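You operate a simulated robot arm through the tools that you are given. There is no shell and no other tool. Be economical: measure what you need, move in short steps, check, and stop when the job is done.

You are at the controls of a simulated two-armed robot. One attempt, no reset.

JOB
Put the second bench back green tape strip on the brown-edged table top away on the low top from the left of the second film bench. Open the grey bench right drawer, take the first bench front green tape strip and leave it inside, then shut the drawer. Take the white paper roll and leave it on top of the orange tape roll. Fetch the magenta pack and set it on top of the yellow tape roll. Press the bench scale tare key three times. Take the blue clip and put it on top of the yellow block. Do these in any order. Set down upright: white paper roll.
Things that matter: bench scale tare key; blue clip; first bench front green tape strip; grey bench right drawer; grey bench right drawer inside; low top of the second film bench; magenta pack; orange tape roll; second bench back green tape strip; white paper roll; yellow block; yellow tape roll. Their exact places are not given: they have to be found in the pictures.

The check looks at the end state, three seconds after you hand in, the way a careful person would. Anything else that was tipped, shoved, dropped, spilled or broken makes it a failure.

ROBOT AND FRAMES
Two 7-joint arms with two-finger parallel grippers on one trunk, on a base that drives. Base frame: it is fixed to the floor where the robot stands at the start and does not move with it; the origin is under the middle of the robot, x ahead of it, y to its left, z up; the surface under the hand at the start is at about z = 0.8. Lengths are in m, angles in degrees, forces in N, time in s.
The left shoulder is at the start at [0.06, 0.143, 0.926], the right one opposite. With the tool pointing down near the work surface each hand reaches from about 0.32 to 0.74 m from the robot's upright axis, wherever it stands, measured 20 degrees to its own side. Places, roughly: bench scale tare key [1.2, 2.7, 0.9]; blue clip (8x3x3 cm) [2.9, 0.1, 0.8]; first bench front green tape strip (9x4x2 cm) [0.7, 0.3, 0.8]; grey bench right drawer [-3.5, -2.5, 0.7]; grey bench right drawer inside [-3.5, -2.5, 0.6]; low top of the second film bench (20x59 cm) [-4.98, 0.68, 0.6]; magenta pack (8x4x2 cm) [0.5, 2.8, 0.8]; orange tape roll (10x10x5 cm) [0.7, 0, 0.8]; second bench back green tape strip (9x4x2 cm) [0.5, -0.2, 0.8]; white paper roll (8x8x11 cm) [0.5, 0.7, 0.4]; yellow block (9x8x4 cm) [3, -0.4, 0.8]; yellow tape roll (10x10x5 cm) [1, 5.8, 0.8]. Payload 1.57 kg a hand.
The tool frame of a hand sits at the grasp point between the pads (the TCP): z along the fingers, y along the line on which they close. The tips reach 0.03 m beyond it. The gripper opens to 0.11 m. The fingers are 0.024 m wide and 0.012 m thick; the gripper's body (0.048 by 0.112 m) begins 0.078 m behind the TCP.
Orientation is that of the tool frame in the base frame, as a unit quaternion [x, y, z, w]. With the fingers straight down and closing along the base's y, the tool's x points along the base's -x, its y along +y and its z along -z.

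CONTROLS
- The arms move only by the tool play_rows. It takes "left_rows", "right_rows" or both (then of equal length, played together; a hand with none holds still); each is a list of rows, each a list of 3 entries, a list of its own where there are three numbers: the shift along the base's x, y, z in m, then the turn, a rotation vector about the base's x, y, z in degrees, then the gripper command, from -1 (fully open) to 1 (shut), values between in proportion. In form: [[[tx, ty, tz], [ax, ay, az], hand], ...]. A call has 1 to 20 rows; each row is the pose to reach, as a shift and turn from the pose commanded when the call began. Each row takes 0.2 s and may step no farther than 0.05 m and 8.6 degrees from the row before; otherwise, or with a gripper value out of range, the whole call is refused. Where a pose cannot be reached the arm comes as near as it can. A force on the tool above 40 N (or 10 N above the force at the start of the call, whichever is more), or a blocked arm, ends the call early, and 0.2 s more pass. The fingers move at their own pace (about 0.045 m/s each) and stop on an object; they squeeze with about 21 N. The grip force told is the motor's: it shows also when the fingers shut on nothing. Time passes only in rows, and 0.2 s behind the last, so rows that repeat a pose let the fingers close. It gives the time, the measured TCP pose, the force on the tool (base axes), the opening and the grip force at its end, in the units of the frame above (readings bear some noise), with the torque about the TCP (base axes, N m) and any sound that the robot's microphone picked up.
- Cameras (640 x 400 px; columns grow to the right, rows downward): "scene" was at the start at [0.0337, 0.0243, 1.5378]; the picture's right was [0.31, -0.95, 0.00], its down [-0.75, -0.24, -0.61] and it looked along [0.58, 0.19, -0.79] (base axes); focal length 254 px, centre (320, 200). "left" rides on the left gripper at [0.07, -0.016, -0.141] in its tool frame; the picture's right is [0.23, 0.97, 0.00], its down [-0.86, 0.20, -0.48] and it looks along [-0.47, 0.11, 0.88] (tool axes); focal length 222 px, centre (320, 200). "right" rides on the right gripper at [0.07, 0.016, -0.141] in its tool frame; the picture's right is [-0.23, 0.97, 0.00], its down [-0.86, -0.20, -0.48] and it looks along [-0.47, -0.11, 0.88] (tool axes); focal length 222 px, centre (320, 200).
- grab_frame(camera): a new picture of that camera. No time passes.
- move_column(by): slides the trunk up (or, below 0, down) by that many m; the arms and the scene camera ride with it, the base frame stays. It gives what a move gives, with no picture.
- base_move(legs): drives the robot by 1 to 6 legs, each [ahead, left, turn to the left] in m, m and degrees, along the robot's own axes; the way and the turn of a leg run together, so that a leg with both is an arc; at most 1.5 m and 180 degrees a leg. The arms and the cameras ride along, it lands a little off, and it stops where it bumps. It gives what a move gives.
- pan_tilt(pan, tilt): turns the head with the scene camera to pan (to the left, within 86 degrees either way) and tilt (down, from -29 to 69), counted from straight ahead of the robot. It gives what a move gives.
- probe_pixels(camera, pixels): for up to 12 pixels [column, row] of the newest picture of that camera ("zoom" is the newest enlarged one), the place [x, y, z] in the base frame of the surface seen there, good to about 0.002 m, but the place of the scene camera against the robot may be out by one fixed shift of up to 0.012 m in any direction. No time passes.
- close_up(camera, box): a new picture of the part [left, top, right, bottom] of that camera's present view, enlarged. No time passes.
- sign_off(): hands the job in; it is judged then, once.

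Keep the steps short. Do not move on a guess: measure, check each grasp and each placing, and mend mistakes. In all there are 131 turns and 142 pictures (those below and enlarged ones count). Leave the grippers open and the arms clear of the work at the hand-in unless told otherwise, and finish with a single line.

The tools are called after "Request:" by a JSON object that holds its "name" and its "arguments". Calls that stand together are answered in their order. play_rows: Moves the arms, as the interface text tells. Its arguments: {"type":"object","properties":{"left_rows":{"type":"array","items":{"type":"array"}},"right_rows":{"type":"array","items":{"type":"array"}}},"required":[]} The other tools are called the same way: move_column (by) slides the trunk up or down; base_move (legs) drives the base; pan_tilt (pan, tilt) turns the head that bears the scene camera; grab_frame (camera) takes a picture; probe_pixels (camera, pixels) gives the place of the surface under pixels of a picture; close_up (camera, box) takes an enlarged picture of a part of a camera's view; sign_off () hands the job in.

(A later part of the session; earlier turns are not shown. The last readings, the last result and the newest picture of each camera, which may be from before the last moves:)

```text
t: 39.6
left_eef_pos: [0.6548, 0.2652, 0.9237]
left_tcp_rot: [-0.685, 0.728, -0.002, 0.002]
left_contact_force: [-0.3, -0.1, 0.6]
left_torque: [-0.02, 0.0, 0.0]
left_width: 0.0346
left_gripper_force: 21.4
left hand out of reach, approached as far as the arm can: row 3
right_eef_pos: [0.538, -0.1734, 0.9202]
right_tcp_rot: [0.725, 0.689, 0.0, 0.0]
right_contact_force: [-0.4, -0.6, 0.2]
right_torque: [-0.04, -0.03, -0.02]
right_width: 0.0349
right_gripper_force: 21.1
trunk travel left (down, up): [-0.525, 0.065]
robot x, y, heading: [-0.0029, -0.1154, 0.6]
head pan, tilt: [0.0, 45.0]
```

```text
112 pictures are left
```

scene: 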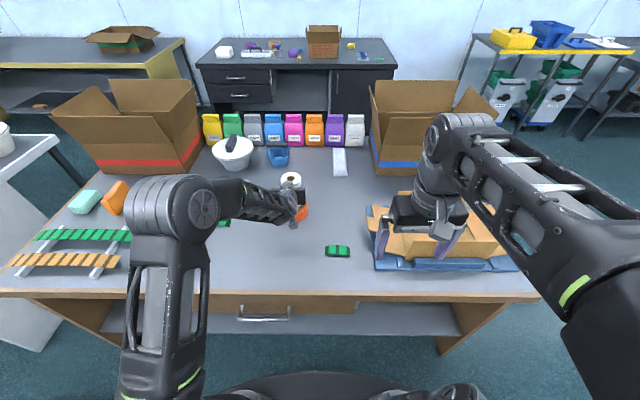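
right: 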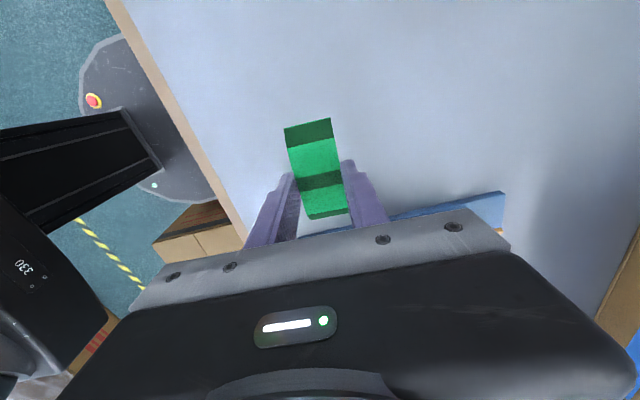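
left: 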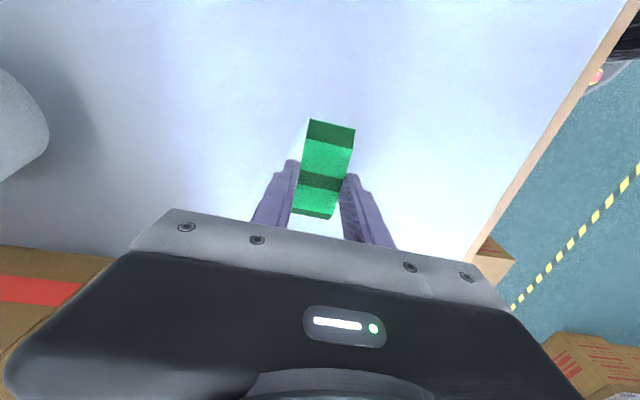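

Both strips are held. Raise the trunk, pull the left hand in, back off between the cartons and look around.

Request:
{"name": "move_column", "arguments": {"by": 0.06}}

Request:
{"name": "base_move", "arguments": {"legs": [[-0.2, 0.08, 0], [-0.3, 0.05, 0]]}}

Request:
{"name": "pan_tilt", "arguments": {"pan": 86, "tilt": 20}}

Request:
{"name": "grab_frame", "arguments": {"camera": "scene"}}

Request:
{"name": "pan_tilt", "arguments": {"pan": -86, "tilt": 20}}

Request:
{"name": "grab_frame", "arguments": {"camera": "scene"}}

```text
t: 40.6
left_eef_pos: [0.6567, 0.2664, 0.9825]
left_tcp_rot: [-0.686, 0.727, -0.001, 0.003]
left_contact_force: [0.2, 0.1, -0.9]
left_torque: [-0.03, 0.01, -0.01]
left_width: 0.0345
left_gripper_force: 21.1
right_eef_pos: [0.5388, -0.1721, 0.9799]
right_tcp_rot: [0.725, 0.689, 0.0, 0.001]
right_contact_force: [0.8, 0.1, 0.3]
right_torque: [0.01, 0.03, -0.02]
right_width: 0.0348
right_gripper_force: 21.1
trunk travel left (down, up): [-0.585, 0.005]
robot x, y, heading: [-0.0023, -0.1185, 0.4]
head pan, tilt: [0.0, 45.0]
```

```text
t: 44.0
left_eef_pos: [0.1509, 0.3879, 0.9841]
left_tcp_rot: [-0.685, 0.728, -0.002, 0.003]
left_contact_force: [0.2, -0.4, -0.7]
left_torque: [0.03, 0.0, 0.01]
left_width: 0.0346
left_gripper_force: 21.2
right_eef_pos: [0.0309, -0.0519, 0.9801]
right_tcp_rot: [0.726, 0.687, 0.0, 0.0]
right_contact_force: [0.1, 0.8, 0.0]
right_torque: [-0.01, 0.0, 0.01]
right_width: 0.0351
right_gripper_force: 20.6
trunk travel left (down, up): [-0.585, 0.005]
robot x, y, heading: [-0.5077, 0.0062, 0.4]
head pan, tilt: [0.0, 45.0]
```

```text
t: 45.6
left_eef_pos: [0.1501, 0.3877, 0.9835]
left_tcp_rot: [-0.685, 0.729, -0.002, 0.003]
left_contact_force: [0.2, 0.4, -0.4]
left_torque: [0.06, -0.01, 0.01]
left_width: 0.0343
left_gripper_force: 21.0
right_eef_pos: [0.0324, -0.0507, 0.9791]
right_tcp_rot: [0.727, 0.687, 0.0, 0.0]
right_contact_force: [-0.5, -0.2, -0.1]
right_torque: [0.0, -0.02, -0.01]
right_width: 0.0353
right_gripper_force: 20.6
trunk travel left (down, up): [-0.585, 0.005]
robot x, y, heading: [-0.5071, 0.0071, 0.6]
head pan, tilt: [85.9, 20.0]
```

```text
111 pictures are left
```

scene: 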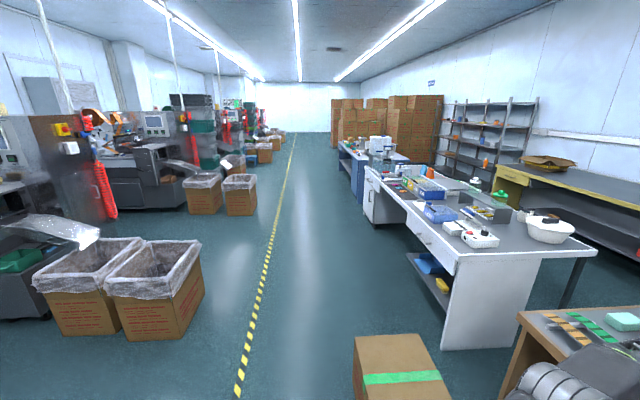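

```text
t: 48.2
left_eef_pos: [0.1497, 0.3891, 0.9823]
left_tcp_rot: [-0.684, 0.729, -0.001, 0.002]
left_contact_force: [-0.7, -0.1, -0.2]
left_torque: [0.02, -0.02, 0.0]
left_width: 0.0345
left_gripper_force: 21.0
right_eef_pos: [0.0315, -0.0516, 0.9787]
right_tcp_rot: [0.727, 0.687, 0.0, -0.001]
right_contact_force: [-0.1, -0.4, 0.8]
right_torque: [0.01, -0.01, -0.02]
right_width: 0.0349
right_gripper_force: 20.9
trunk travel left (down, up): [-0.585, 0.005]
robot x, y, heading: [-0.506, 0.0067, 0.4]
head pan, tilt: [-85.9, 20.0]
```

```text
110 pictures are left
```

scene: 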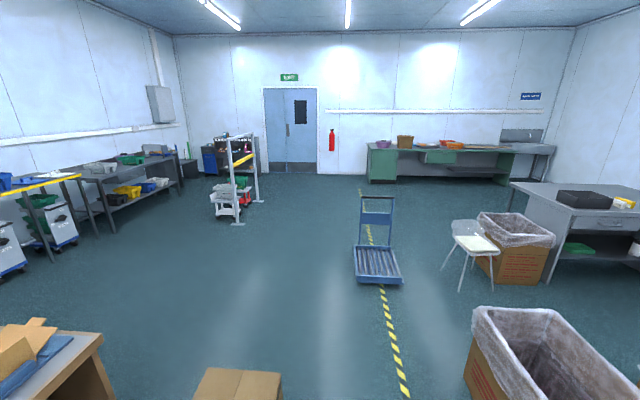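

Request:
{"name": "probe_pixels", "arguments": {"camera": "scene", "pixels": [[475, 380], [485, 310], [600, 225], [545, 285], [520, 190], [460, 265], [380, 275], [400, 380], [590, 310], [640, 350], [635, 220], [555, 240]]}}

Request:
{"name": "base_move", "arguments": {"legs": [[-0.3, 0, 0], [0, 0, 150]]}}

Request:
{"name": "pan_tilt", "arguments": {"pan": 20, "tilt": 22}}

Request:
{"name": "grab_frame", "arguments": {"camera": "scene"}}

```text
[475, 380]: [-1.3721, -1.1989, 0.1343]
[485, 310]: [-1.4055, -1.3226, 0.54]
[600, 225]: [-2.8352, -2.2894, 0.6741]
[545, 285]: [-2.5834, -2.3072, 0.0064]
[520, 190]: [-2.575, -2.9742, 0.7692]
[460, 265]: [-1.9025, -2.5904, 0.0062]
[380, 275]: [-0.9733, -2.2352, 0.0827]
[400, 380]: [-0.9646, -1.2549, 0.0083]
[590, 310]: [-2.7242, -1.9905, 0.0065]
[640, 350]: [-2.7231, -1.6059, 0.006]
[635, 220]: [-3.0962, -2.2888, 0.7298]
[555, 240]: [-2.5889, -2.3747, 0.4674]
```

```text
t: 56.4
left_eef_pos: [-1.5807, 0.032, 0.983]
left_tcp_rot: [0.889, 0.457, -0.002, -0.001]
left_contact_force: [0.0, 0.6, -0.9]
left_torque: [0.0, 0.0, -0.01]
left_width: 0.0345
left_gripper_force: 20.7
right_eef_pos: [-1.2476, 0.3403, 0.9786]
right_tcp_rot: [-0.46, 0.888, 0.0, 0.0]
right_contact_force: [0.8, 0.1, -0.3]
right_torque: [0.01, 0.02, -0.03]
right_width: 0.0349
right_gripper_force: 20.9
trunk travel left (down, up): [-0.585, 0.005]
robot x, y, heading: [-0.817, 0.004, 148.3]
head pan, tilt: [-85.9, 20.0]
```

```text
t: 58.2
left_eef_pos: [-1.5806, 0.0306, 0.9823]
left_tcp_rot: [0.889, 0.458, -0.001, -0.002]
left_contact_force: [0.0, 0.1, -0.8]
left_torque: [-0.02, 0.04, 0.01]
left_width: 0.0348
left_gripper_force: 20.6
right_eef_pos: [-1.2473, 0.3412, 0.979]
right_tcp_rot: [-0.461, 0.888, 0.0, 0.0]
right_contact_force: [-0.5, -0.5, 0.1]
right_torque: [0.01, 0.0, 0.0]
right_width: 0.0352
right_gripper_force: 21.3
trunk travel left (down, up): [-0.585, 0.005]
robot x, y, heading: [-0.8182, 0.0053, 148.3]
head pan, tilt: [20.0, 22.0]
```

```text
109 pictures are left
```

scene: 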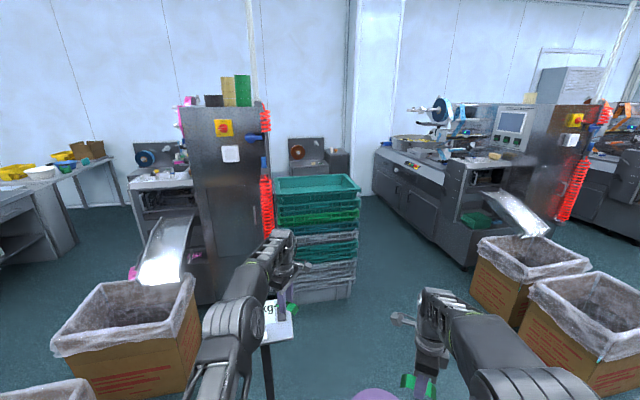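

Request:
{"name": "probe_pixels", "arguments": {"camera": "scene", "pixels": [[430, 172], [412, 162], [400, 155], [460, 270], [380, 190], [470, 330], [545, 330], [330, 290], [275, 325], [190, 340], [310, 168], [345, 160]]}}

Request:
{"name": "close_up", "arguments": {"camera": "scene", "box": [360, 80, 560, 205]}}

Request:
{"name": "close_up", "arguments": {"camera": "scene", "box": [200, 260, 424, 400]}}

```text
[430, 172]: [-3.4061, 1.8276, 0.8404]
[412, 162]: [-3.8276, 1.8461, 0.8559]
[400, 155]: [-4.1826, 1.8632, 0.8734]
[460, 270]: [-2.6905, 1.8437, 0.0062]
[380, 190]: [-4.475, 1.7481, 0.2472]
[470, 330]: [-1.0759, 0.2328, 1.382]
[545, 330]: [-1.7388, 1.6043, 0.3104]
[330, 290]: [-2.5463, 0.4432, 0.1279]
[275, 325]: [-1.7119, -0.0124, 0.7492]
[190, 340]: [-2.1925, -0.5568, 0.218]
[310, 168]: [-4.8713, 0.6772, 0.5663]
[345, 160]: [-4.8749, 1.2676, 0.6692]
```

```text
3.20 times, centred on (460, 142) of scene
```

zoom: 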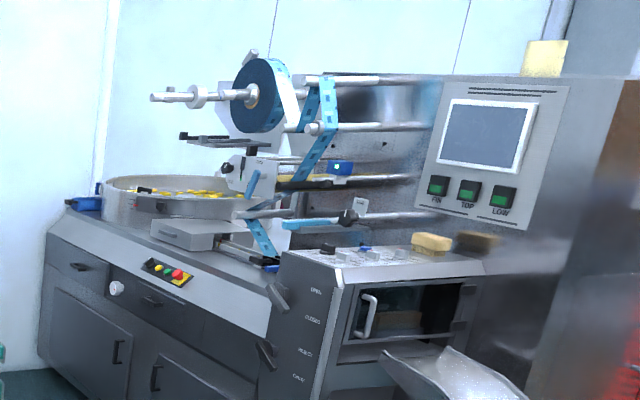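

```text
2.86 times, centred on (312, 330) of scene
```

zoom: 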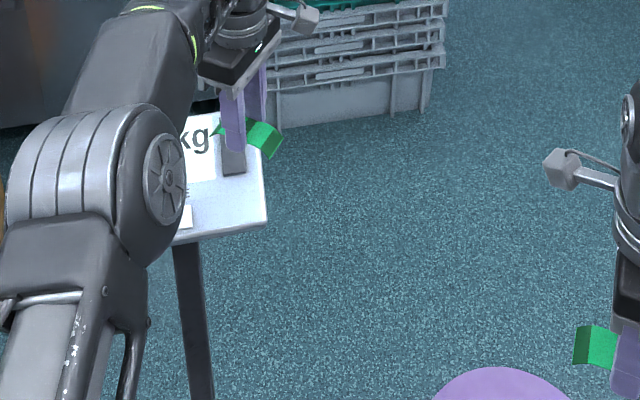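

Request:
{"name": "close_up", "arguments": {"camera": "scene", "box": [120, 120, 376, 280]}}

Request:
{"name": "probe_pixels", "arguments": {"camera": "scene", "pixels": [[290, 166], [310, 162], [325, 165], [300, 145], [335, 152], [318, 172], [358, 190], [275, 190], [368, 230], [285, 240], [350, 260], [330, 177]]}}

```text
2.50 times, centred on (248, 200) of scene
```

zoom: 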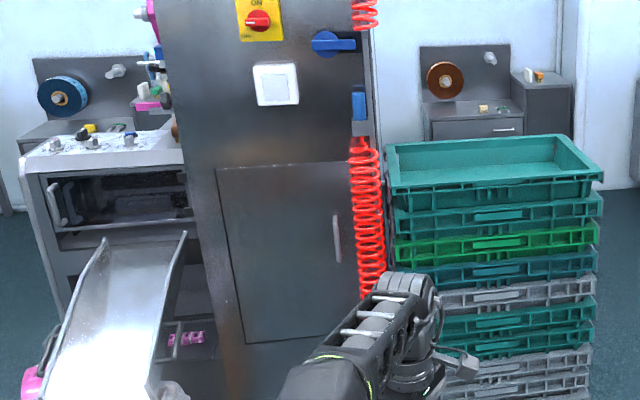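

```text
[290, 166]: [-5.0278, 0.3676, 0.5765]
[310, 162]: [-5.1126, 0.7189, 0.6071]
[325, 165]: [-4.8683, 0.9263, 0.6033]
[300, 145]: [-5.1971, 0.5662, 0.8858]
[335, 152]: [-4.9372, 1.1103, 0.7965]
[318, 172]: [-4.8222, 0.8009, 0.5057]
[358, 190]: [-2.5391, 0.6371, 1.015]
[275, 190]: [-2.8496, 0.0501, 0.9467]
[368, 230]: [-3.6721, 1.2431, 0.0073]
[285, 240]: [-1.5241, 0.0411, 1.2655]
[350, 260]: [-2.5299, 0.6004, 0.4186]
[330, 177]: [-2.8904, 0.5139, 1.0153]
```

Request:
{"name": "probe_pixels", "arguments": {"camera": "scene", "pixels": [[482, 243], [592, 262], [510, 262], [472, 295], [515, 320], [530, 287], [540, 280], [600, 330], [525, 350], [355, 285], [362, 182], [585, 385]]}}

Request:
{"name": "grab_frame", "arguments": {"camera": "right"}}

```text
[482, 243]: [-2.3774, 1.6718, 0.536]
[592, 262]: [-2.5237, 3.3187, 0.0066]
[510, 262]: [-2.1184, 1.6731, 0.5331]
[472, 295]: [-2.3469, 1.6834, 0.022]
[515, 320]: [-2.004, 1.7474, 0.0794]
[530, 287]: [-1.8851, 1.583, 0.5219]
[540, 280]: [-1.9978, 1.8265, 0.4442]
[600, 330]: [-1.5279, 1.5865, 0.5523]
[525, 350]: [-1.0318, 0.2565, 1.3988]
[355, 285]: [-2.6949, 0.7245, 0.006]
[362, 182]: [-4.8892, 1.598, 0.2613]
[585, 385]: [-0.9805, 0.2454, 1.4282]
```

```text
105 pictures are left
```

right: 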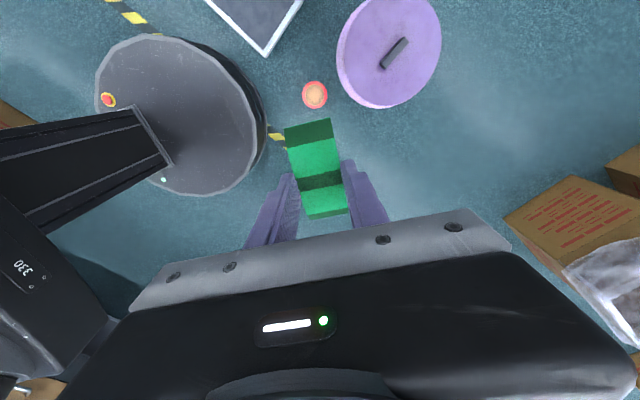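

A purple drum and an orange thing stand close by; measuring them.

Request:
{"name": "probe_pixels", "arguments": {"camera": "right", "pixels": [[390, 50], [345, 40], [435, 50], [375, 105], [390, 5], [315, 95], [303, 95], [265, 50], [500, 60], [510, 215]]}}

Request:
{"name": "pan_tilt", "arguments": {"pan": 0, "tilt": 50}}

Request:
{"name": "grab_frame", "arguments": {"camera": "scene"}}

```text
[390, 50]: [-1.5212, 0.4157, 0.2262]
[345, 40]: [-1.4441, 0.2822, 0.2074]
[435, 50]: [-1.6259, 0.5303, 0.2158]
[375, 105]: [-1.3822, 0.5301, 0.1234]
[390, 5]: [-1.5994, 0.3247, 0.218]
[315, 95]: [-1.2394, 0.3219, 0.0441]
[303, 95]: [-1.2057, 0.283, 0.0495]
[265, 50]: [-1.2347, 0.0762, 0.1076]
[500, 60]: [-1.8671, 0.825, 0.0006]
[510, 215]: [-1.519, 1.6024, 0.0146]
```

```text
t: 59.1
left_eef_pos: [-1.5806, 0.0328, 0.9835]
left_tcp_rot: [0.889, 0.457, -0.001, -0.002]
left_contact_force: [0.3, 0.0, -0.3]
left_torque: [-0.04, 0.02, 0.02]
left_width: 0.0345
left_gripper_force: 21.4
right_eef_pos: [-1.2471, 0.3406, 0.9794]
right_tcp_rot: [-0.46, 0.888, -0.001, 0.0]
right_contact_force: [-0.6, 0.2, -0.8]
right_torque: [0.0, -0.02, 0.02]
right_width: 0.0348
right_gripper_force: 20.8
trunk travel left (down, up): [-0.585, 0.005]
robot x, y, heading: [-0.8193, 0.0022, 148.2]
head pan, tilt: [0.0, 50.0]
```

```text
104 pictures are left
```

scene: 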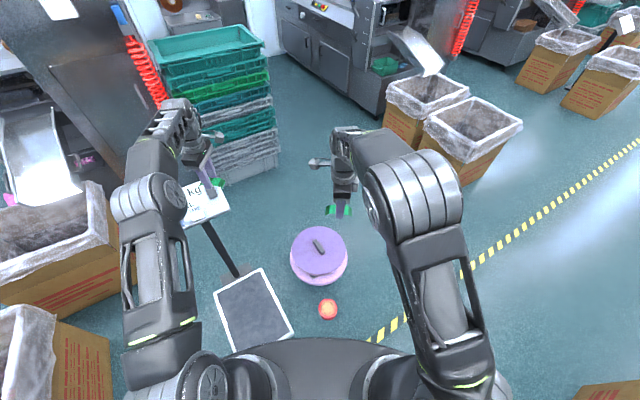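

I'll sidestep toward the corridor at y≈1.08, turn to face −x, then check.

Request:
{"name": "base_move", "arguments": {"legs": [[0.3, -0.45, 0], [0.315, -0.44, 0], [0, 0, 31.8]]}}

Request:
{"name": "play_rows", "arguments": {"left_rows": [[[0.04, 0.0, 0], [0, 0, 0], 1], [[0.08, 0.02, 0], [0, 0, 0], 1], [[0.12, 0.05, 0], [0, 0, 0], 1], [[0.14, 0.08, 0.02], [0, 0, 0], 1]]}}

Request:
{"name": "pan_tilt", "arguments": {"pan": 0, "tilt": 35}}

Request:
{"name": "grab_frame", "arguments": {"camera": "scene"}}

```text
t: 66.6
left_eef_pos: [-1.5406, 0.7164, 0.9832]
left_tcp_rot: [0.729, 0.684, -0.003, -0.001]
left_contact_force: [-0.2, 0.2, -0.2]
left_torque: [-0.02, 0.03, 0.02]
left_width: 0.0348
left_gripper_force: 21.2
right_eef_pos: [-1.42, 1.153, 0.9795]
right_tcp_rot: [-0.688, 0.726, 0.0, 0.001]
right_contact_force: [0.4, 0.2, 0.3]
right_torque: [0.01, 0.02, -0.02]
right_width: 0.0351
right_gripper_force: 21.2
trunk travel left (down, up): [-0.585, 0.005]
robot x, y, heading: [-0.8782, 1.0949, -179.5]
head pan, tilt: [0.0, 50.0]
```

```text
t: 67.6
left_eef_pos: [-1.3995, 0.7941, 1.0048]
left_tcp_rot: [0.728, 0.685, -0.003, -0.001]
left_contact_force: [0.7, 0.4, 0.3]
left_torque: [0.01, 0.01, -0.03]
left_width: 0.0345
left_gripper_force: 21.2
right_eef_pos: [-1.4205, 1.1555, 0.9785]
right_tcp_rot: [-0.687, 0.726, 0.0, 0.0]
right_contact_force: [0.4, -0.1, 0.1]
right_torque: [0.01, -0.02, -0.02]
right_width: 0.0348
right_gripper_force: 21.2
trunk travel left (down, up): [-0.585, 0.005]
robot x, y, heading: [-0.8815, 1.0976, -179.4]
head pan, tilt: [0.0, 50.0]
```

```text
t: 68.3
left_eef_pos: [-1.3998, 0.7925, 1.0027]
left_tcp_rot: [0.728, 0.685, -0.002, -0.002]
left_contact_force: [0.1, 0.0, 0.3]
left_torque: [-0.02, -0.03, -0.01]
left_width: 0.0342
left_gripper_force: 21.0
right_eef_pos: [-1.4213, 1.1544, 0.9791]
right_tcp_rot: [-0.687, 0.726, 0.0, 0.0]
right_contact_force: [-0.8, 0.4, -0.3]
right_torque: [0.0, 0.05, 0.01]
right_width: 0.035
right_gripper_force: 21.2
trunk travel left (down, up): [-0.585, 0.005]
robot x, y, heading: [-0.8834, 1.0998, -179.7]
head pan, tilt: [0.0, 35.0]
```

```text
103 pictures are left
```

scene: 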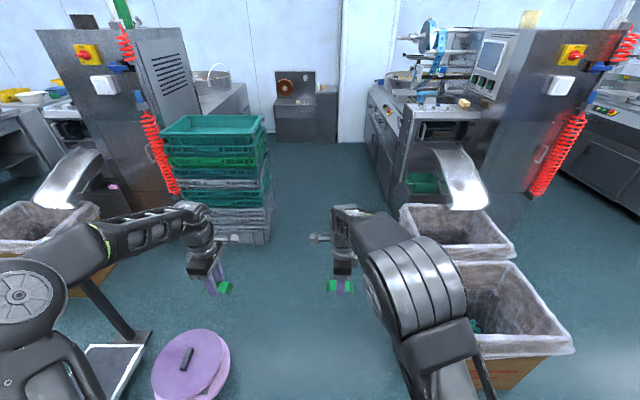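

Request:
{"name": "probe_pixels", "arguments": {"camera": "scene", "pixels": [[20, 295], [60, 230], [130, 240], [268, 140], [272, 235], [266, 120], [405, 215], [450, 270], [365, 130], [393, 200], [284, 95], [320, 100]]}}

Request:
{"name": "close_up", "arguments": {"camera": "scene", "box": [248, 55, 376, 135]}}

```text
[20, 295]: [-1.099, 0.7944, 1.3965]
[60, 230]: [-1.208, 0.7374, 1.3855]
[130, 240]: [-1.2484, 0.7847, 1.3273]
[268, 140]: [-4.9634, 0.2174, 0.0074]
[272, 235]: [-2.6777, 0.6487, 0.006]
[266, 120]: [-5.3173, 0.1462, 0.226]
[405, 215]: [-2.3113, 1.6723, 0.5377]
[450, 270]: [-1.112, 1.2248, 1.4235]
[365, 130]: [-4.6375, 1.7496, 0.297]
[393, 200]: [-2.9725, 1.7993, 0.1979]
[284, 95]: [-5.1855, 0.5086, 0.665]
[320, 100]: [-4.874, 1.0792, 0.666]
```

```text
5.00 times, centred on (312, 95) of scene
```

zoom: 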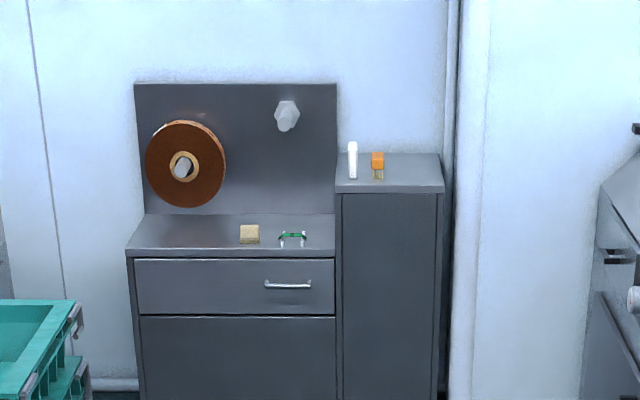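

Elbows are well above the crates. Driving down the corridor.

Request:
{"name": "base_move", "arguments": {"legs": [[1.45, -0.06, 0], [1.3, 0, 0]]}}

Request:
{"name": "grab_frame", "arguments": {"camera": "scene"}}

```text
t: 81.8
left_eef_pos: [-4.1738, 0.8064, 1.0024]
left_tcp_rot: [0.728, 0.685, -0.003, -0.001]
left_contact_force: [0.4, 0.3, -1.1]
left_torque: [-0.05, -0.02, 0.03]
left_width: 0.0348
left_gripper_force: 21.2
right_eef_pos: [-4.1956, 1.1681, 0.9803]
right_tcp_rot: [-0.688, 0.726, 0.0, 0.0]
right_contact_force: [0.2, 0.1, -0.4]
right_torque: [0.0, -0.01, 0.01]
right_width: 0.0348
right_gripper_force: 21.0
trunk travel left (down, up): [-0.585, 0.005]
robot x, y, heading: [-3.657, 1.1134, -179.2]
head pan, tilt: [0.0, 35.0]
```

```text
101 pictures are left
```

scene: 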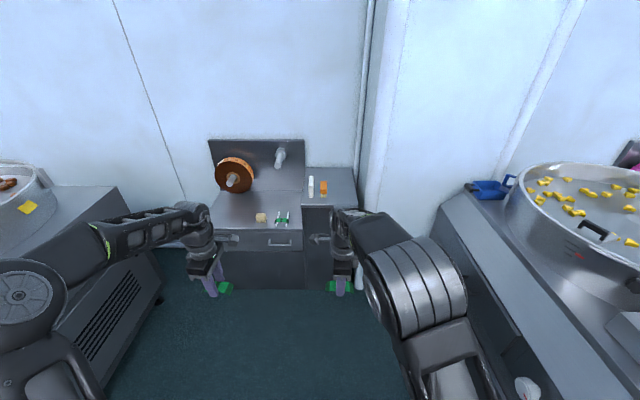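

Request:
{"name": "close_up", "arguments": {"camera": "scene", "box": [200, 130, 360, 230]}}

Request:
{"name": "probe_pixels", "arguments": {"camera": "scene", "pixels": [[214, 222], [301, 225], [230, 195], [262, 217], [281, 220], [298, 200], [240, 225], [256, 205], [234, 175], [280, 155], [230, 210], [160, 250]]}}

```text
4.00 times, centred on (280, 180) of scene
```

zoom: 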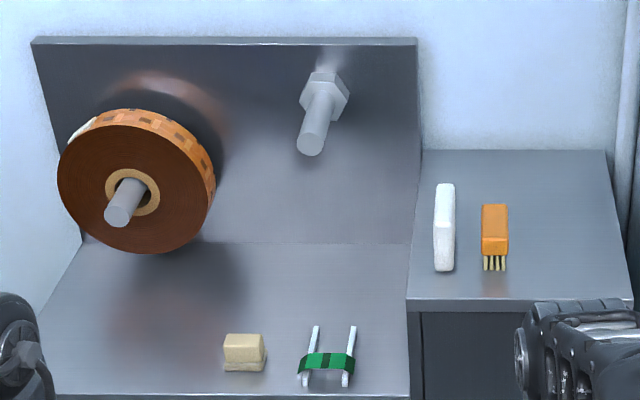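

```text
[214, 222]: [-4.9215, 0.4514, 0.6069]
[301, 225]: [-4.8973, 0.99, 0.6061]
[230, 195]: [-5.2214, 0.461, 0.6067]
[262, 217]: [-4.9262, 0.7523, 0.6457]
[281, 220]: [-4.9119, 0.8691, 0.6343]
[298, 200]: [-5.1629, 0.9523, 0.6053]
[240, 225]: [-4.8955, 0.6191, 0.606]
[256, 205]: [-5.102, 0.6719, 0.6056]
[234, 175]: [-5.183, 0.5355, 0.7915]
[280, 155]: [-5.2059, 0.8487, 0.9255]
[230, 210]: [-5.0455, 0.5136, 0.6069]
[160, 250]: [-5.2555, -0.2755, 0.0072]
```

Request:
{"name": "probe_pixels", "arguments": {"camera": "scene", "pixels": [[120, 195], [140, 260], [150, 300], [105, 190], [110, 340], [160, 300], [95, 220], [70, 205]]}}

Request:
{"name": "grab_frame", "arguments": {"camera": "left"}}

```text
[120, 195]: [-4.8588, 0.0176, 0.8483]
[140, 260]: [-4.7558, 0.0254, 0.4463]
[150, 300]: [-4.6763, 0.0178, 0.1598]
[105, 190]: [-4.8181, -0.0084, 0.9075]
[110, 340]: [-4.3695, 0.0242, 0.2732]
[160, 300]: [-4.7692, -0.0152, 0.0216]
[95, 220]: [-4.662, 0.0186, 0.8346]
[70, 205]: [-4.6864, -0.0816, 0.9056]
```

```text
99 pictures are left
```

left: 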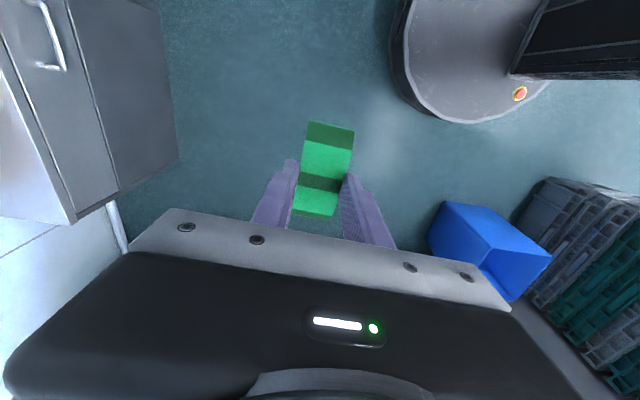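

Request:
{"name": "probe_pixels", "arguments": {"camera": "left", "pixels": [[490, 225], [440, 215], [520, 300], [450, 260], [545, 265]]}}

Request:
{"name": "base_move", "arguments": {"legs": [[0.45, 0, -0.5], [0.15, 0.45, 0]]}}

Request:
{"name": "grab_frame", "arguments": {"camera": "right"}}

```text
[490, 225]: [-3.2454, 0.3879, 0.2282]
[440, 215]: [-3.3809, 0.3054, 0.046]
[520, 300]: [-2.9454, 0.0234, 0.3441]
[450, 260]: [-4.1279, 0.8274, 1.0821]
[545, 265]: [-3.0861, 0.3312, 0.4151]
```

```text
t: 86.9
left_eef_pos: [-4.7663, 0.3496, 1.0027]
left_tcp_rot: [0.728, 0.685, -0.002, -0.002]
left_contact_force: [-0.4, -0.5, -0.1]
left_torque: [0.04, 0.01, 0.01]
left_width: 0.0345
left_gripper_force: 21.0
right_eef_pos: [-4.7867, 0.7103, 0.9788]
right_tcp_rot: [-0.688, 0.726, 0.001, 0.001]
right_contact_force: [-0.5, -1.1, 0.3]
right_torque: [0.04, -0.06, 0.02]
right_width: 0.035
right_gripper_force: 20.9
trunk travel left (down, up): [-0.585, 0.005]
robot x, y, heading: [-4.2479, 0.6561, -179.4]
head pan, tilt: [0.0, 35.0]
```

```text
98 pictures are left
```

right: 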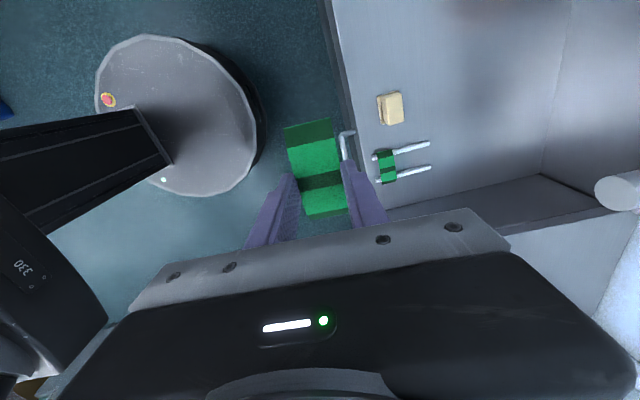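

Request:
{"name": "probe_pixels", "arguments": {"camera": "right", "pixels": [[356, 110], [380, 105], [402, 118], [395, 93], [450, 60], [375, 40], [350, 75], [330, 20], [386, 150], [400, 40]]}}

```text
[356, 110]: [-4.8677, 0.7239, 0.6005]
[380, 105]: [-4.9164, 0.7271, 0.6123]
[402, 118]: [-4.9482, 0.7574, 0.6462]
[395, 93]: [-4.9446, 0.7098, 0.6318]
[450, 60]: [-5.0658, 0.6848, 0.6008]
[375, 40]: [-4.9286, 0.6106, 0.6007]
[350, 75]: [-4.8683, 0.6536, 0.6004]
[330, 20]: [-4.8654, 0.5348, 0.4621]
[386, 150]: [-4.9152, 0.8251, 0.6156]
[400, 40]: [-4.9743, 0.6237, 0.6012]
```

Low top at z 0.6005, front edge x −4.86; free spot at (−4.95, 0.585). Pulling the left hand back, edging closer, lowering the trunk.

Request:
{"name": "play_rows", "arguments": {"left_rows": [[[0.04, 0, 0], [0, 0, 0], 1], [[0.08, 0, 0], [0, 0, 0], 1], [[0.12, 0, 0.02], [0, 0, 0], 1], [[0.16, 0, 0.04], [0, 0, 0], 1]]}}

Request:
{"name": "base_move", "arguments": {"legs": [[0.11, 0.06, 0]]}}

Request:
{"name": "move_column", "arguments": {"by": -0.22}}

Request:
{"name": "grab_frame", "arguments": {"camera": "right"}}

Request:
{"name": "grab_frame", "arguments": {"camera": "scene"}}

```text
t: 87.9
left_eef_pos: [-4.605, 0.3457, 1.0402]
left_tcp_rot: [0.729, 0.685, -0.003, -0.002]
left_contact_force: [-0.2, 0.1, -0.7]
left_torque: [-0.02, 0.0, 0.0]
left_width: 0.0342
left_gripper_force: 20.9
right_eef_pos: [-4.7868, 0.7111, 0.9795]
right_tcp_rot: [-0.688, 0.726, 0.0, -0.002]
right_contact_force: [-0.7, 0.0, 0.5]
right_torque: [-0.01, -0.01, -0.01]
right_width: 0.0346
right_gripper_force: 20.9
trunk travel left (down, up): [-0.585, 0.005]
robot x, y, heading: [-4.2481, 0.6566, -179.8]
head pan, tilt: [0.0, 35.0]
```

```text
t: 89.2
left_eef_pos: [-4.7153, 0.2817, 1.0398]
left_tcp_rot: [0.728, 0.686, -0.002, -0.002]
left_contact_force: [0.0, -0.5, -1.0]
left_torque: [0.01, -0.01, -0.01]
left_width: 0.0345
left_gripper_force: 21.6
right_eef_pos: [-4.8962, 0.6488, 0.9789]
right_tcp_rot: [-0.688, 0.726, 0.0, 0.001]
right_contact_force: [-0.4, -0.9, -0.3]
right_torque: [0.03, 0.0, -0.01]
right_width: 0.0349
right_gripper_force: 21.2
trunk travel left (down, up): [-0.585, 0.005]
robot x, y, heading: [-4.3556, 0.5928, -179.6]
head pan, tilt: [0.0, 35.0]
```

```text
t: 91.5
left_eef_pos: [-4.7142, 0.2831, 0.8195]
left_tcp_rot: [0.729, 0.685, -0.002, -0.001]
left_contact_force: [0.7, -0.4, 0.0]
left_torque: [0.0, -0.03, 0.0]
left_width: 0.0346
left_gripper_force: 21.1
right_eef_pos: [-4.8943, 0.6491, 0.7587]
right_tcp_rot: [-0.688, 0.726, 0.0, 0.0]
right_contact_force: [-0.9, 0.4, 0.1]
right_torque: [0.01, 0.0, 0.02]
right_width: 0.0349
right_gripper_force: 21.6
trunk travel left (down, up): [-0.365, 0.225]
robot x, y, heading: [-4.3567, 0.5912, -179.4]
head pan, tilt: [0.0, 35.0]
```

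```text
97 pictures are left
```

right: 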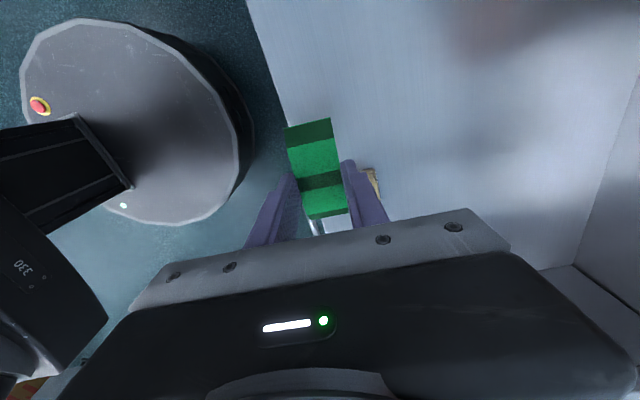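

```text
96 pictures are left
```

scene: 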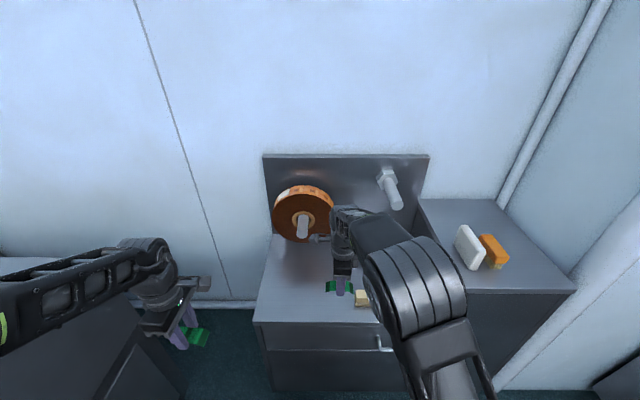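

Request:
{"name": "play_rows", "arguments": {"right_rows": [[[-0.028, -0.032, -0.01], [0, 0, 0], 1], [[-0.056, -0.064, -0.02], [0, 0, 0], 1], [[-0.056, -0.064, -0.06], [0, 0, 0], 1], [[-0.056, -0.064, -0.1], [0, 0, 0], 1], [[-0.056, -0.064, -0.115], [0, 0, 0], 1], [[-0.056, -0.064, -0.121], [0, 0, 0], 1], [[-0.056, -0.064, -0.123], [0, 0, 0], 1]]}}

Request:
{"name": "grab_frame", "arguments": {"camera": "right"}}

```text
t: 93.1
left_eef_pos: [-4.7155, 0.282, 0.8199]
left_tcp_rot: [0.729, 0.685, -0.002, -0.002]
left_contact_force: [0.5, 0.0, 0.2]
left_torque: [0.01, 0.02, -0.01]
left_width: 0.0345
left_gripper_force: 20.9
right_eef_pos: [-4.9514, 0.5845, 0.6349]
right_tcp_rot: [-0.687, 0.726, -0.001, -0.001]
right_contact_force: [0.3, 0.6, 0.2]
right_torque: [0.0, -0.03, 0.02]
right_width: 0.0351
right_gripper_force: 21.1
trunk travel left (down, up): [-0.365, 0.225]
robot x, y, heading: [-4.3582, 0.5916, -179.5]
head pan, tilt: [0.0, 35.0]
```

```text
95 pictures are left
```

right: 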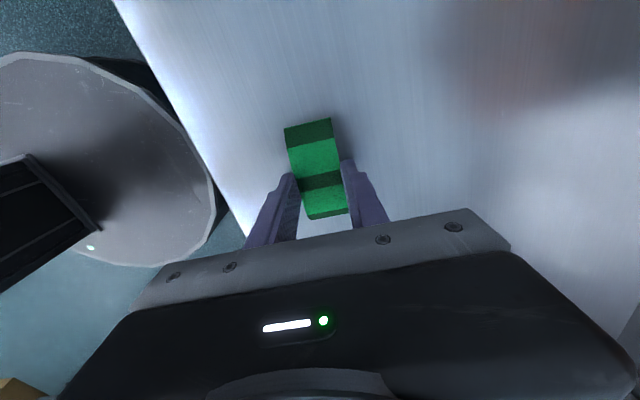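

Request:
{"name": "play_rows", "arguments": {"right_rows": [[[0, 0, -0.002], [0, 0, 0], 1], [[0, 0, -0.002], [0, 0, 0], 0], [[0, 0, -0.002], [0, 0, 0], -0.3], [[0, 0, -0.002], [0, 0, 0], -0.3], [[0, 0, 0.03], [0, 0, 0], -0.3], [[0, 0, 0.07], [0, 0, 0], -0.3], [[0, 0, 0.11], [0, 0, 0], -0.3]]}}

Request:
{"name": "grab_frame", "arguments": {"camera": "right"}}

```text
t: 94.7
left_eef_pos: [-4.7146, 0.283, 0.8205]
left_tcp_rot: [0.728, 0.686, -0.003, -0.001]
left_contact_force: [0.6, -1.3, -0.8]
left_torque: [0.02, 0.0, 0.03]
left_width: 0.0344
left_gripper_force: 21.4
right_eef_pos: [-4.9501, 0.5866, 0.7439]
right_tcp_rot: [-0.687, 0.726, 0.001, 0.001]
right_contact_force: [-0.6, -0.3, -0.2]
right_torque: [-0.01, -0.02, -0.04]
right_width: 0.0715
right_gripper_force: 0.2
trunk travel left (down, up): [-0.365, 0.225]
robot x, y, heading: [-4.3568, 0.5922, -179.4]
head pan, tilt: [0.0, 35.0]
```

```text
94 pictures are left
```

right: 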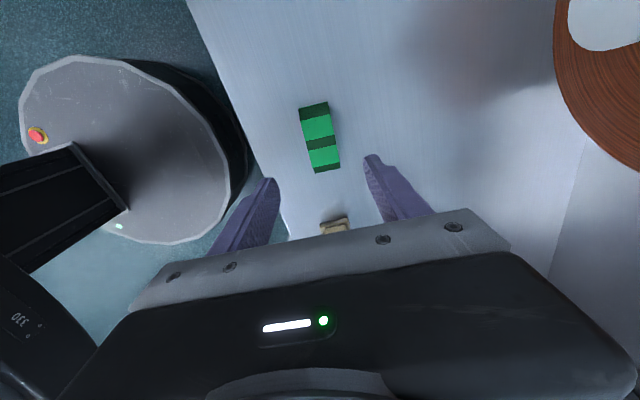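

Strip B rests on the low top. Raise and retreat the way I came.

Request:
{"name": "move_column", "arguments": {"by": 0.22}}

Request:
{"name": "base_move", "arguments": {"legs": [[-0.5, 0, 0], [-0.1, -0.52, -0.4], [-1.45, 0, 0], [-1.45, 0, 0]]}}

```text
t: 97.0
left_eef_pos: [-4.7152, 0.2829, 1.0407]
left_tcp_rot: [0.729, 0.685, -0.003, -0.001]
left_contact_force: [1.2, -0.6, -0.2]
left_torque: [0.04, 0.0, 0.01]
left_width: 0.0343
left_gripper_force: 20.6
right_eef_pos: [-4.9501, 0.5856, 0.9641]
right_tcp_rot: [-0.688, 0.726, 0.001, 0.001]
right_contact_force: [-0.4, -0.6, 0.5]
right_torque: [-0.03, -0.03, -0.01]
right_width: 0.0716
right_gripper_force: 0.1
trunk travel left (down, up): [-0.585, 0.005]
robot x, y, heading: [-4.3549, 0.5918, -179.6]
head pan, tilt: [0.0, 35.0]
```

```text
t: 115.9
left_eef_pos: [-1.3006, 0.8977, 1.0408]
left_tcp_rot: [0.719, 0.695, -0.002, -0.001]
left_contact_force: [-1.0, 0.1, -0.7]
left_torque: [-0.03, 0.04, 0.04]
left_width: 0.0342
left_gripper_force: 20.9
right_eef_pos: [-1.5437, 1.1941, 0.9641]
right_tcp_rot: [-0.697, 0.717, -0.001, 0.0]
right_contact_force: [-0.4, -0.3, 0.0]
right_torque: [0.01, 0.01, -0.01]
right_width: 0.0714
right_gripper_force: 0.1
trunk travel left (down, up): [-0.585, 0.005]
robot x, y, heading: [-0.9497, 1.2121, -178.3]
head pan, tilt: [0.0, 35.0]
```

Request:
{"name": "base_move", "arguments": {"legs": [[-0.14, 0.6, 0], [0, 0.6, -1.5], [0, 0, 90]]}}

Request:
{"name": "pan_tilt", "arguments": {"pan": -25, "tilt": 25}}

Request:
{"name": "grab_frame", "arguments": {"camera": "scene"}}

```text
t: 126.1
left_eef_pos: [-0.4781, -0.3301, 1.0412]
left_tcp_rot: [0.032, 0.999, -0.003, 0.001]
left_contact_force: [0.0, 0.4, 0.4]
left_torque: [-0.01, 0.01, 0.0]
left_width: 0.0346
left_gripper_force: 20.9
right_eef_pos: [-0.7829, -0.566, 0.9649]
right_tcp_rot: [1.0, -0.028, 0.0, -0.001]
right_contact_force: [-0.6, -0.2, 0.2]
right_torque: [0.03, -0.02, 0.0]
right_width: 0.0714
right_gripper_force: 0.0
trunk travel left (down, up): [-0.585, 0.005]
robot x, y, heading: [-0.7845, 0.0244, -89.5]
head pan, tilt: [0.0, 35.0]
```

```text
t: 127.0
left_eef_pos: [-0.4779, -0.3313, 1.0409]
left_tcp_rot: [0.031, 1.0, -0.003, 0.001]
left_contact_force: [-0.6, 0.2, 0.8]
left_torque: [-0.01, -0.02, -0.01]
left_width: 0.0344
left_gripper_force: 21.5
right_eef_pos: [-0.7828, -0.5661, 0.9632]
right_tcp_rot: [1.0, -0.028, 0.0, 0.0]
right_contact_force: [-0.1, 0.2, 0.6]
right_torque: [-0.02, 0.01, 0.0]
right_width: 0.0718
right_gripper_force: 0.1
trunk travel left (down, up): [-0.585, 0.005]
robot x, y, heading: [-0.7865, 0.0334, -89.8]
head pan, tilt: [-25.0, 25.0]
```

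```text
93 pictures are left
```

scene: 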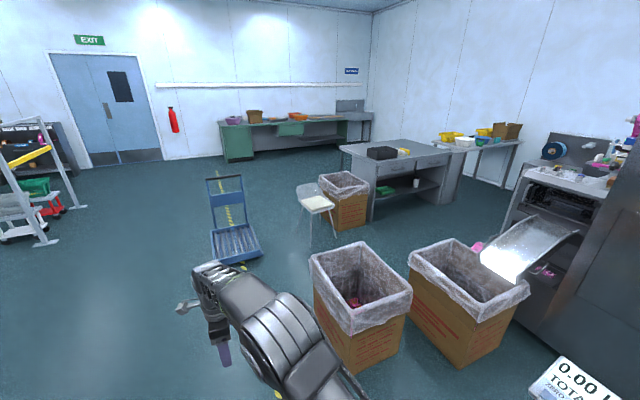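

Request:
{"name": "probe_pixels", "arguments": {"camera": "scene", "pixels": [[310, 260], [340, 325], [410, 290], [410, 260], [312, 245], [335, 230], [370, 220], [260, 250], [212, 258], [445, 200], [430, 160], [320, 180]]}}

Request:
{"name": "close_up", "arguments": {"camera": "scene", "box": [320, 110, 544, 250]}}

```text
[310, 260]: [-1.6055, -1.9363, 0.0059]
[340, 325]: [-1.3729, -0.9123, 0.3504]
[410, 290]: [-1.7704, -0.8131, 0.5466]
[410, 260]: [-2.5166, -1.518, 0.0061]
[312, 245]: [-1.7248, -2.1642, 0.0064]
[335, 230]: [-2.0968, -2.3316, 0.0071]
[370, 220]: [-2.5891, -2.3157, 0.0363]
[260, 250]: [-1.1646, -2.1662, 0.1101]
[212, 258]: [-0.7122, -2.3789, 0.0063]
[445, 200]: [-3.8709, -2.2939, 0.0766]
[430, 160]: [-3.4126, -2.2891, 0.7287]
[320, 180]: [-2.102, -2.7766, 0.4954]
```

```text
2.86 times, centred on (432, 180) of scene
```

zoom: 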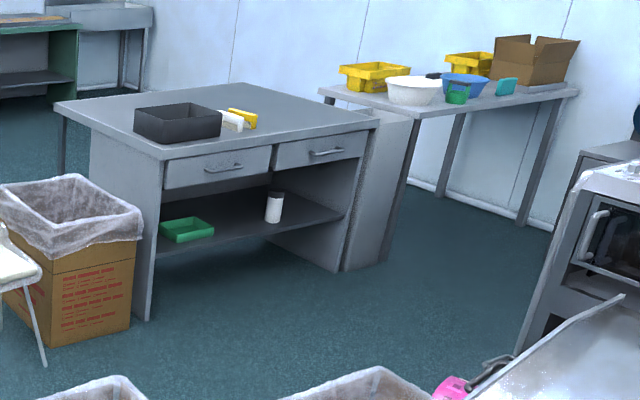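

Request:
{"name": "probe_pixels", "arguments": {"camera": "scene", "pixels": [[363, 246], [313, 258], [440, 243], [412, 262], [528, 290], [404, 355], [320, 330], [300, 195], [336, 204], [475, 245], [240, 232]]}}

Request:
{"name": "probe_pixels", "arguments": {"camera": "zoom", "pixels": [[326, 152], [310, 154], [343, 150], [222, 167], [275, 160], [368, 140], [320, 145], [320, 162], [300, 120], [378, 118]]}}

```text
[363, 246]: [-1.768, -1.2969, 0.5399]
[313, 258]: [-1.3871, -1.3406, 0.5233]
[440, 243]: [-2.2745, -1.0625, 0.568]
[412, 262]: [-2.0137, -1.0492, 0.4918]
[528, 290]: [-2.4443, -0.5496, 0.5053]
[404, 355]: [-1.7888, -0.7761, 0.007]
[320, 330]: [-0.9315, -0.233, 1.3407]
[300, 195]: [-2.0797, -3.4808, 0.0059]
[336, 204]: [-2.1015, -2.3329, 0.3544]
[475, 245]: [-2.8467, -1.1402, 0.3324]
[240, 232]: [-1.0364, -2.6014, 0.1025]
```

```text
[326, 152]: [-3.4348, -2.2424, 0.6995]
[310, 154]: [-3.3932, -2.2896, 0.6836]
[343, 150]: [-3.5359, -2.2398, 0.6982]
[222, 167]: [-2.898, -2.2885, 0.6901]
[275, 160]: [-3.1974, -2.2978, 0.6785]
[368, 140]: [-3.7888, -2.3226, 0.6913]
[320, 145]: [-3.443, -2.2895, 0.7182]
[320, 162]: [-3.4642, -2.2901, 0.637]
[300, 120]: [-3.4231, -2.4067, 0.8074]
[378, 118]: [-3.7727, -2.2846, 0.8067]
```

Grey bench: front at y −2.29, right drawer handle bar at x −3.40…−3.545, z 0.699. Pull the right hand in, then drive around the bins at y≈−1.76.

Request:
{"name": "play_rows", "arguments": {"right_rows": [[[0, 0.05, 0.02], [0, 0, 0], -1], [[0, 0.1, 0.04], [0, 0, 0], -1], [[0, 0.15, 0.05], [0, 0, 0], -1], [[0, 0.2, 0.05], [0, 0, 0], -1]]}}

Request:
{"name": "base_move", "arguments": {"legs": [[0.9, 0, 0], [0.88, -0.05, 0]]}}

Request:
{"name": "pan_tilt", "arguments": {"pan": -75, "tilt": 38}}

Request:
{"name": "grab_frame", "arguments": {"camera": "scene"}}

```text
refused: row 1 steps farther than a row can; nothing moved
```

```text
t: 135.8
left_eef_pos: [-0.4797, -2.0676, 1.0402]
left_tcp_rot: [0.016, 1.0, -0.003, 0.001]
left_contact_force: [-0.5, 0.6, -0.7]
left_torque: [0.0, 0.03, -0.01]
left_width: 0.0347
left_gripper_force: 20.8
right_eef_pos: [-0.7774, -2.3117, 0.964]
right_tcp_rot: [1.0, -0.013, -0.001, 0.0]
right_contact_force: [0.5, -0.5, 0.1]
right_torque: [0.01, 0.01, 0.0]
right_width: 0.0717
right_gripper_force: 0.0
trunk travel left (down, up): [-0.585, 0.005]
robot x, y, heading: [-0.797, -1.7145, -88.1]
head pan, tilt: [-25.0, 25.0]
```

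```text
t: 137.0
left_eef_pos: [-0.4799, -2.068, 1.04]
left_tcp_rot: [0.016, 1.0, -0.002, 0.001]
left_contact_force: [0.3, 0.5, 0.1]
left_torque: [0.01, 0.02, 0.01]
left_width: 0.0343
left_gripper_force: 21.3
right_eef_pos: [-0.7773, -2.3113, 0.9634]
right_tcp_rot: [1.0, -0.013, 0.0, 0.0]
right_contact_force: [-0.3, -0.3, 0.7]
right_torque: [0.01, -0.02, 0.01]
right_width: 0.0714
right_gripper_force: 0.0
trunk travel left (down, up): [-0.585, 0.005]
robot x, y, heading: [-0.7985, -1.7134, -87.9]
head pan, tilt: [-75.0, 38.0]
```

```text
91 pictures are left
```

scene: 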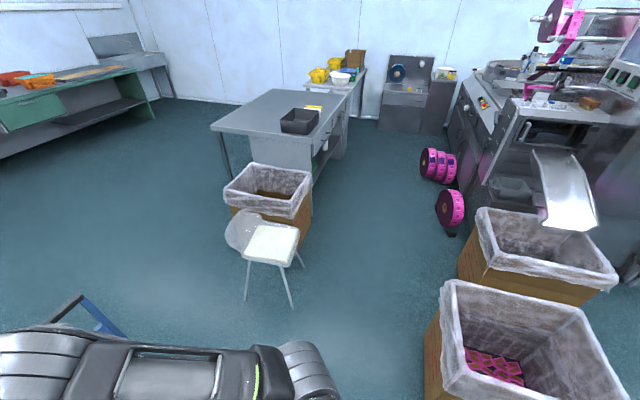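

Request:
{"name": "play_rows", "arguments": {"right_rows": [[[0, 0.045, 0.02], [0, 0, 0], -1], [[0, 0.09, 0.03], [0, 0, 0], -1], [[0, 0.135, 0.03], [0, 0, 0], -1], [[0, 0.18, 0.03], [0, 0, 0], -1], [[0, 0.2, 0.03], [0, 0, 0], -1]]}}

Request:
{"name": "probe_pixels", "arguments": {"camera": "scene", "pixels": [[292, 305], [247, 299], [303, 266], [298, 235], [255, 215], [430, 180], [450, 230], [440, 195], [443, 285], [312, 215], [428, 390], [110, 320]]}}

```text
t: 138.2
left_eef_pos: [-0.4801, -2.067, 1.0413]
left_tcp_rot: [0.017, 1.0, -0.002, 0.001]
left_contact_force: [0.3, 0.6, -0.2]
left_torque: [-0.02, 0.0, 0.02]
left_width: 0.0347
left_gripper_force: 21.1
right_eef_pos: [-0.7769, -2.1103, 0.993]
right_tcp_rot: [1.0, -0.014, -0.001, 0.0]
right_contact_force: [-0.3, 0.1, 0.1]
right_torque: [0.0, 0.0, 0.01]
right_width: 0.11
right_gripper_force: 0.1
trunk travel left (down, up): [-0.585, 0.005]
robot x, y, heading: [-0.7954, -1.7162, -87.7]
head pan, tilt: [-75.0, 38.0]
```

```text
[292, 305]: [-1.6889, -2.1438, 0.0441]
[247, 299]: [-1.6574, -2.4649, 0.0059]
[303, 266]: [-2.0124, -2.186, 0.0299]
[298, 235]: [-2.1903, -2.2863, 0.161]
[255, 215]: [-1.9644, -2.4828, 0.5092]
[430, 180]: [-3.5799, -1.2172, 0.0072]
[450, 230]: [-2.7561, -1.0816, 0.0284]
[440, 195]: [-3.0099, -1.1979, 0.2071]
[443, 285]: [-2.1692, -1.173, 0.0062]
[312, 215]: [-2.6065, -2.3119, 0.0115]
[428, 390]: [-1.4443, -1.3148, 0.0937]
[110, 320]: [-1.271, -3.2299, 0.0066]
```

Request:
{"name": "base_move", "arguments": {"legs": [[0.03, 0, -2.2], [0, -0.8, 0]]}}

```text
t: 143.0
left_eef_pos: [-1.2974, -2.1077, 1.0398]
left_tcp_rot: [0.029, 1.0, -0.002, 0.001]
left_contact_force: [-1.0, 0.3, 0.0]
left_torque: [-0.01, -0.06, 0.0]
left_width: 0.0345
left_gripper_force: 21.4
right_eef_pos: [-1.5941, -2.1409, 0.9929]
right_tcp_rot: [1.0, -0.026, 0.0, 0.0]
right_contact_force: [0.0, 0.3, -0.6]
right_torque: [-0.01, 0.02, 0.04]
right_width: 0.11
right_gripper_force: 0.0
trunk travel left (down, up): [-0.585, 0.005]
robot x, y, heading: [-1.6075, -1.7453, -89.4]
head pan, tilt: [-75.0, 38.0]
```

Request:
{"name": "base_move", "arguments": {"legs": [[0, -0.75, -0.6], [-0.12, -1.1, 0]]}}

Request:
{"name": "pan_tilt", "arguments": {"pan": 0, "tilt": 52}}

Request:
{"name": "grab_frame", "arguments": {"camera": "scene"}}

Request:
{"name": "grab_frame", "arguments": {"camera": "right"}}

```text
t: 152.2
left_eef_pos: [-3.1277, -1.989, 1.0394]
left_tcp_rot: [0.033, 0.999, -0.002, 0.001]
left_contact_force: [-0.1, 0.2, -0.2]
left_torque: [0.02, 0.01, 0.0]
left_width: 0.0341
left_gripper_force: 21.1
right_eef_pos: [-3.424, -2.0201, 0.9936]
right_tcp_rot: [1.0, -0.03, 0.0, 0.0]
right_contact_force: [-1.1, -0.7, -0.1]
right_torque: [-0.01, -0.03, 0.01]
right_width: 0.1102
right_gripper_force: 0.0
trunk travel left (down, up): [-0.585, 0.005]
robot x, y, heading: [-3.4352, -1.6241, -90.1]
head pan, tilt: [-75.0, 38.0]
```

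```text
t: 153.7
left_eef_pos: [-3.1269, -1.9893, 1.0404]
left_tcp_rot: [0.035, 0.999, -0.002, 0.001]
left_contact_force: [1.1, 0.4, -0.3]
left_torque: [0.01, -0.04, -0.01]
left_width: 0.0345
left_gripper_force: 21.2
right_eef_pos: [-3.4243, -2.0218, 0.9937]
right_tcp_rot: [1.0, -0.03, 0.0, 0.0]
right_contact_force: [-0.2, -0.3, 0.8]
right_torque: [0.0, -0.01, -0.01]
right_width: 0.1098
right_gripper_force: 0.0
trunk travel left (down, up): [-0.585, 0.005]
robot x, y, heading: [-3.437, -1.6292, -89.8]
head pan, tilt: [0.0, 52.0]
```

```text
90 pictures are left
```

scene: 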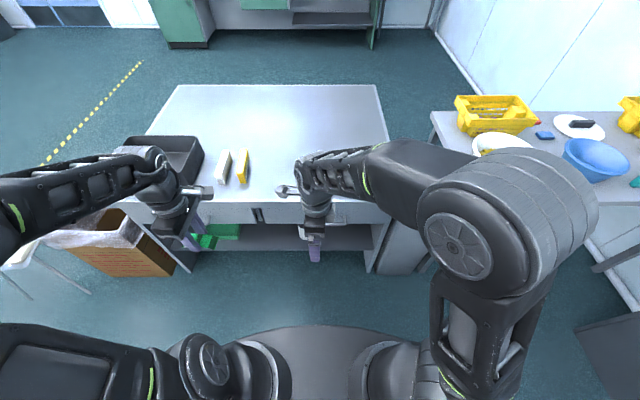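

```text
89 pictures are left
```

right: 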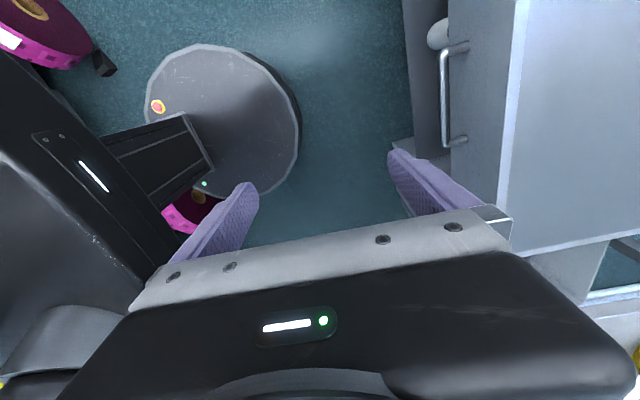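

Request:
{"name": "probe_pixels", "arguments": {"camera": "right", "pixels": [[443, 70], [444, 95], [446, 125], [465, 47], [465, 140], [500, 100], [455, 90], [520, 100], [475, 20], [470, 170]]}}

Request:
{"name": "close_up", "arguments": {"camera": "right", "box": [390, 20, 550, 170]}}

```text
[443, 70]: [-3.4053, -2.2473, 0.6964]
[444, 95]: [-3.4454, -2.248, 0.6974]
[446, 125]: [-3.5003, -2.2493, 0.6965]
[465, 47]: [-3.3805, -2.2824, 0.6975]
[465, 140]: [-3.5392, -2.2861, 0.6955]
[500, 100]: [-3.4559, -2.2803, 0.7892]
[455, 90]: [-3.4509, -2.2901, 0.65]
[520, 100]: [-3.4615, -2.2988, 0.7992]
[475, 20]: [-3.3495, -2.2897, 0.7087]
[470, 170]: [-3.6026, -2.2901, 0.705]
```

```text
2.67 times, centred on (470, 95) of right
```

zoom: 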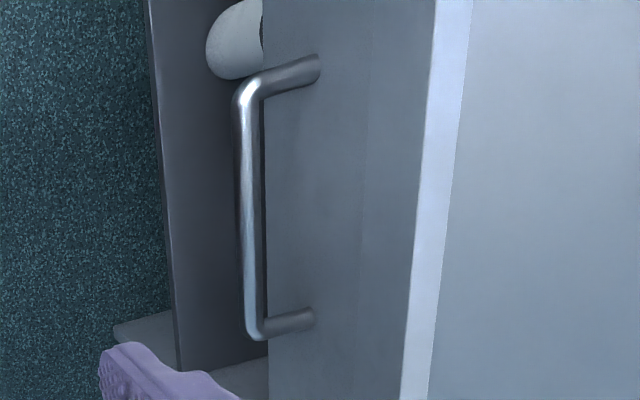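

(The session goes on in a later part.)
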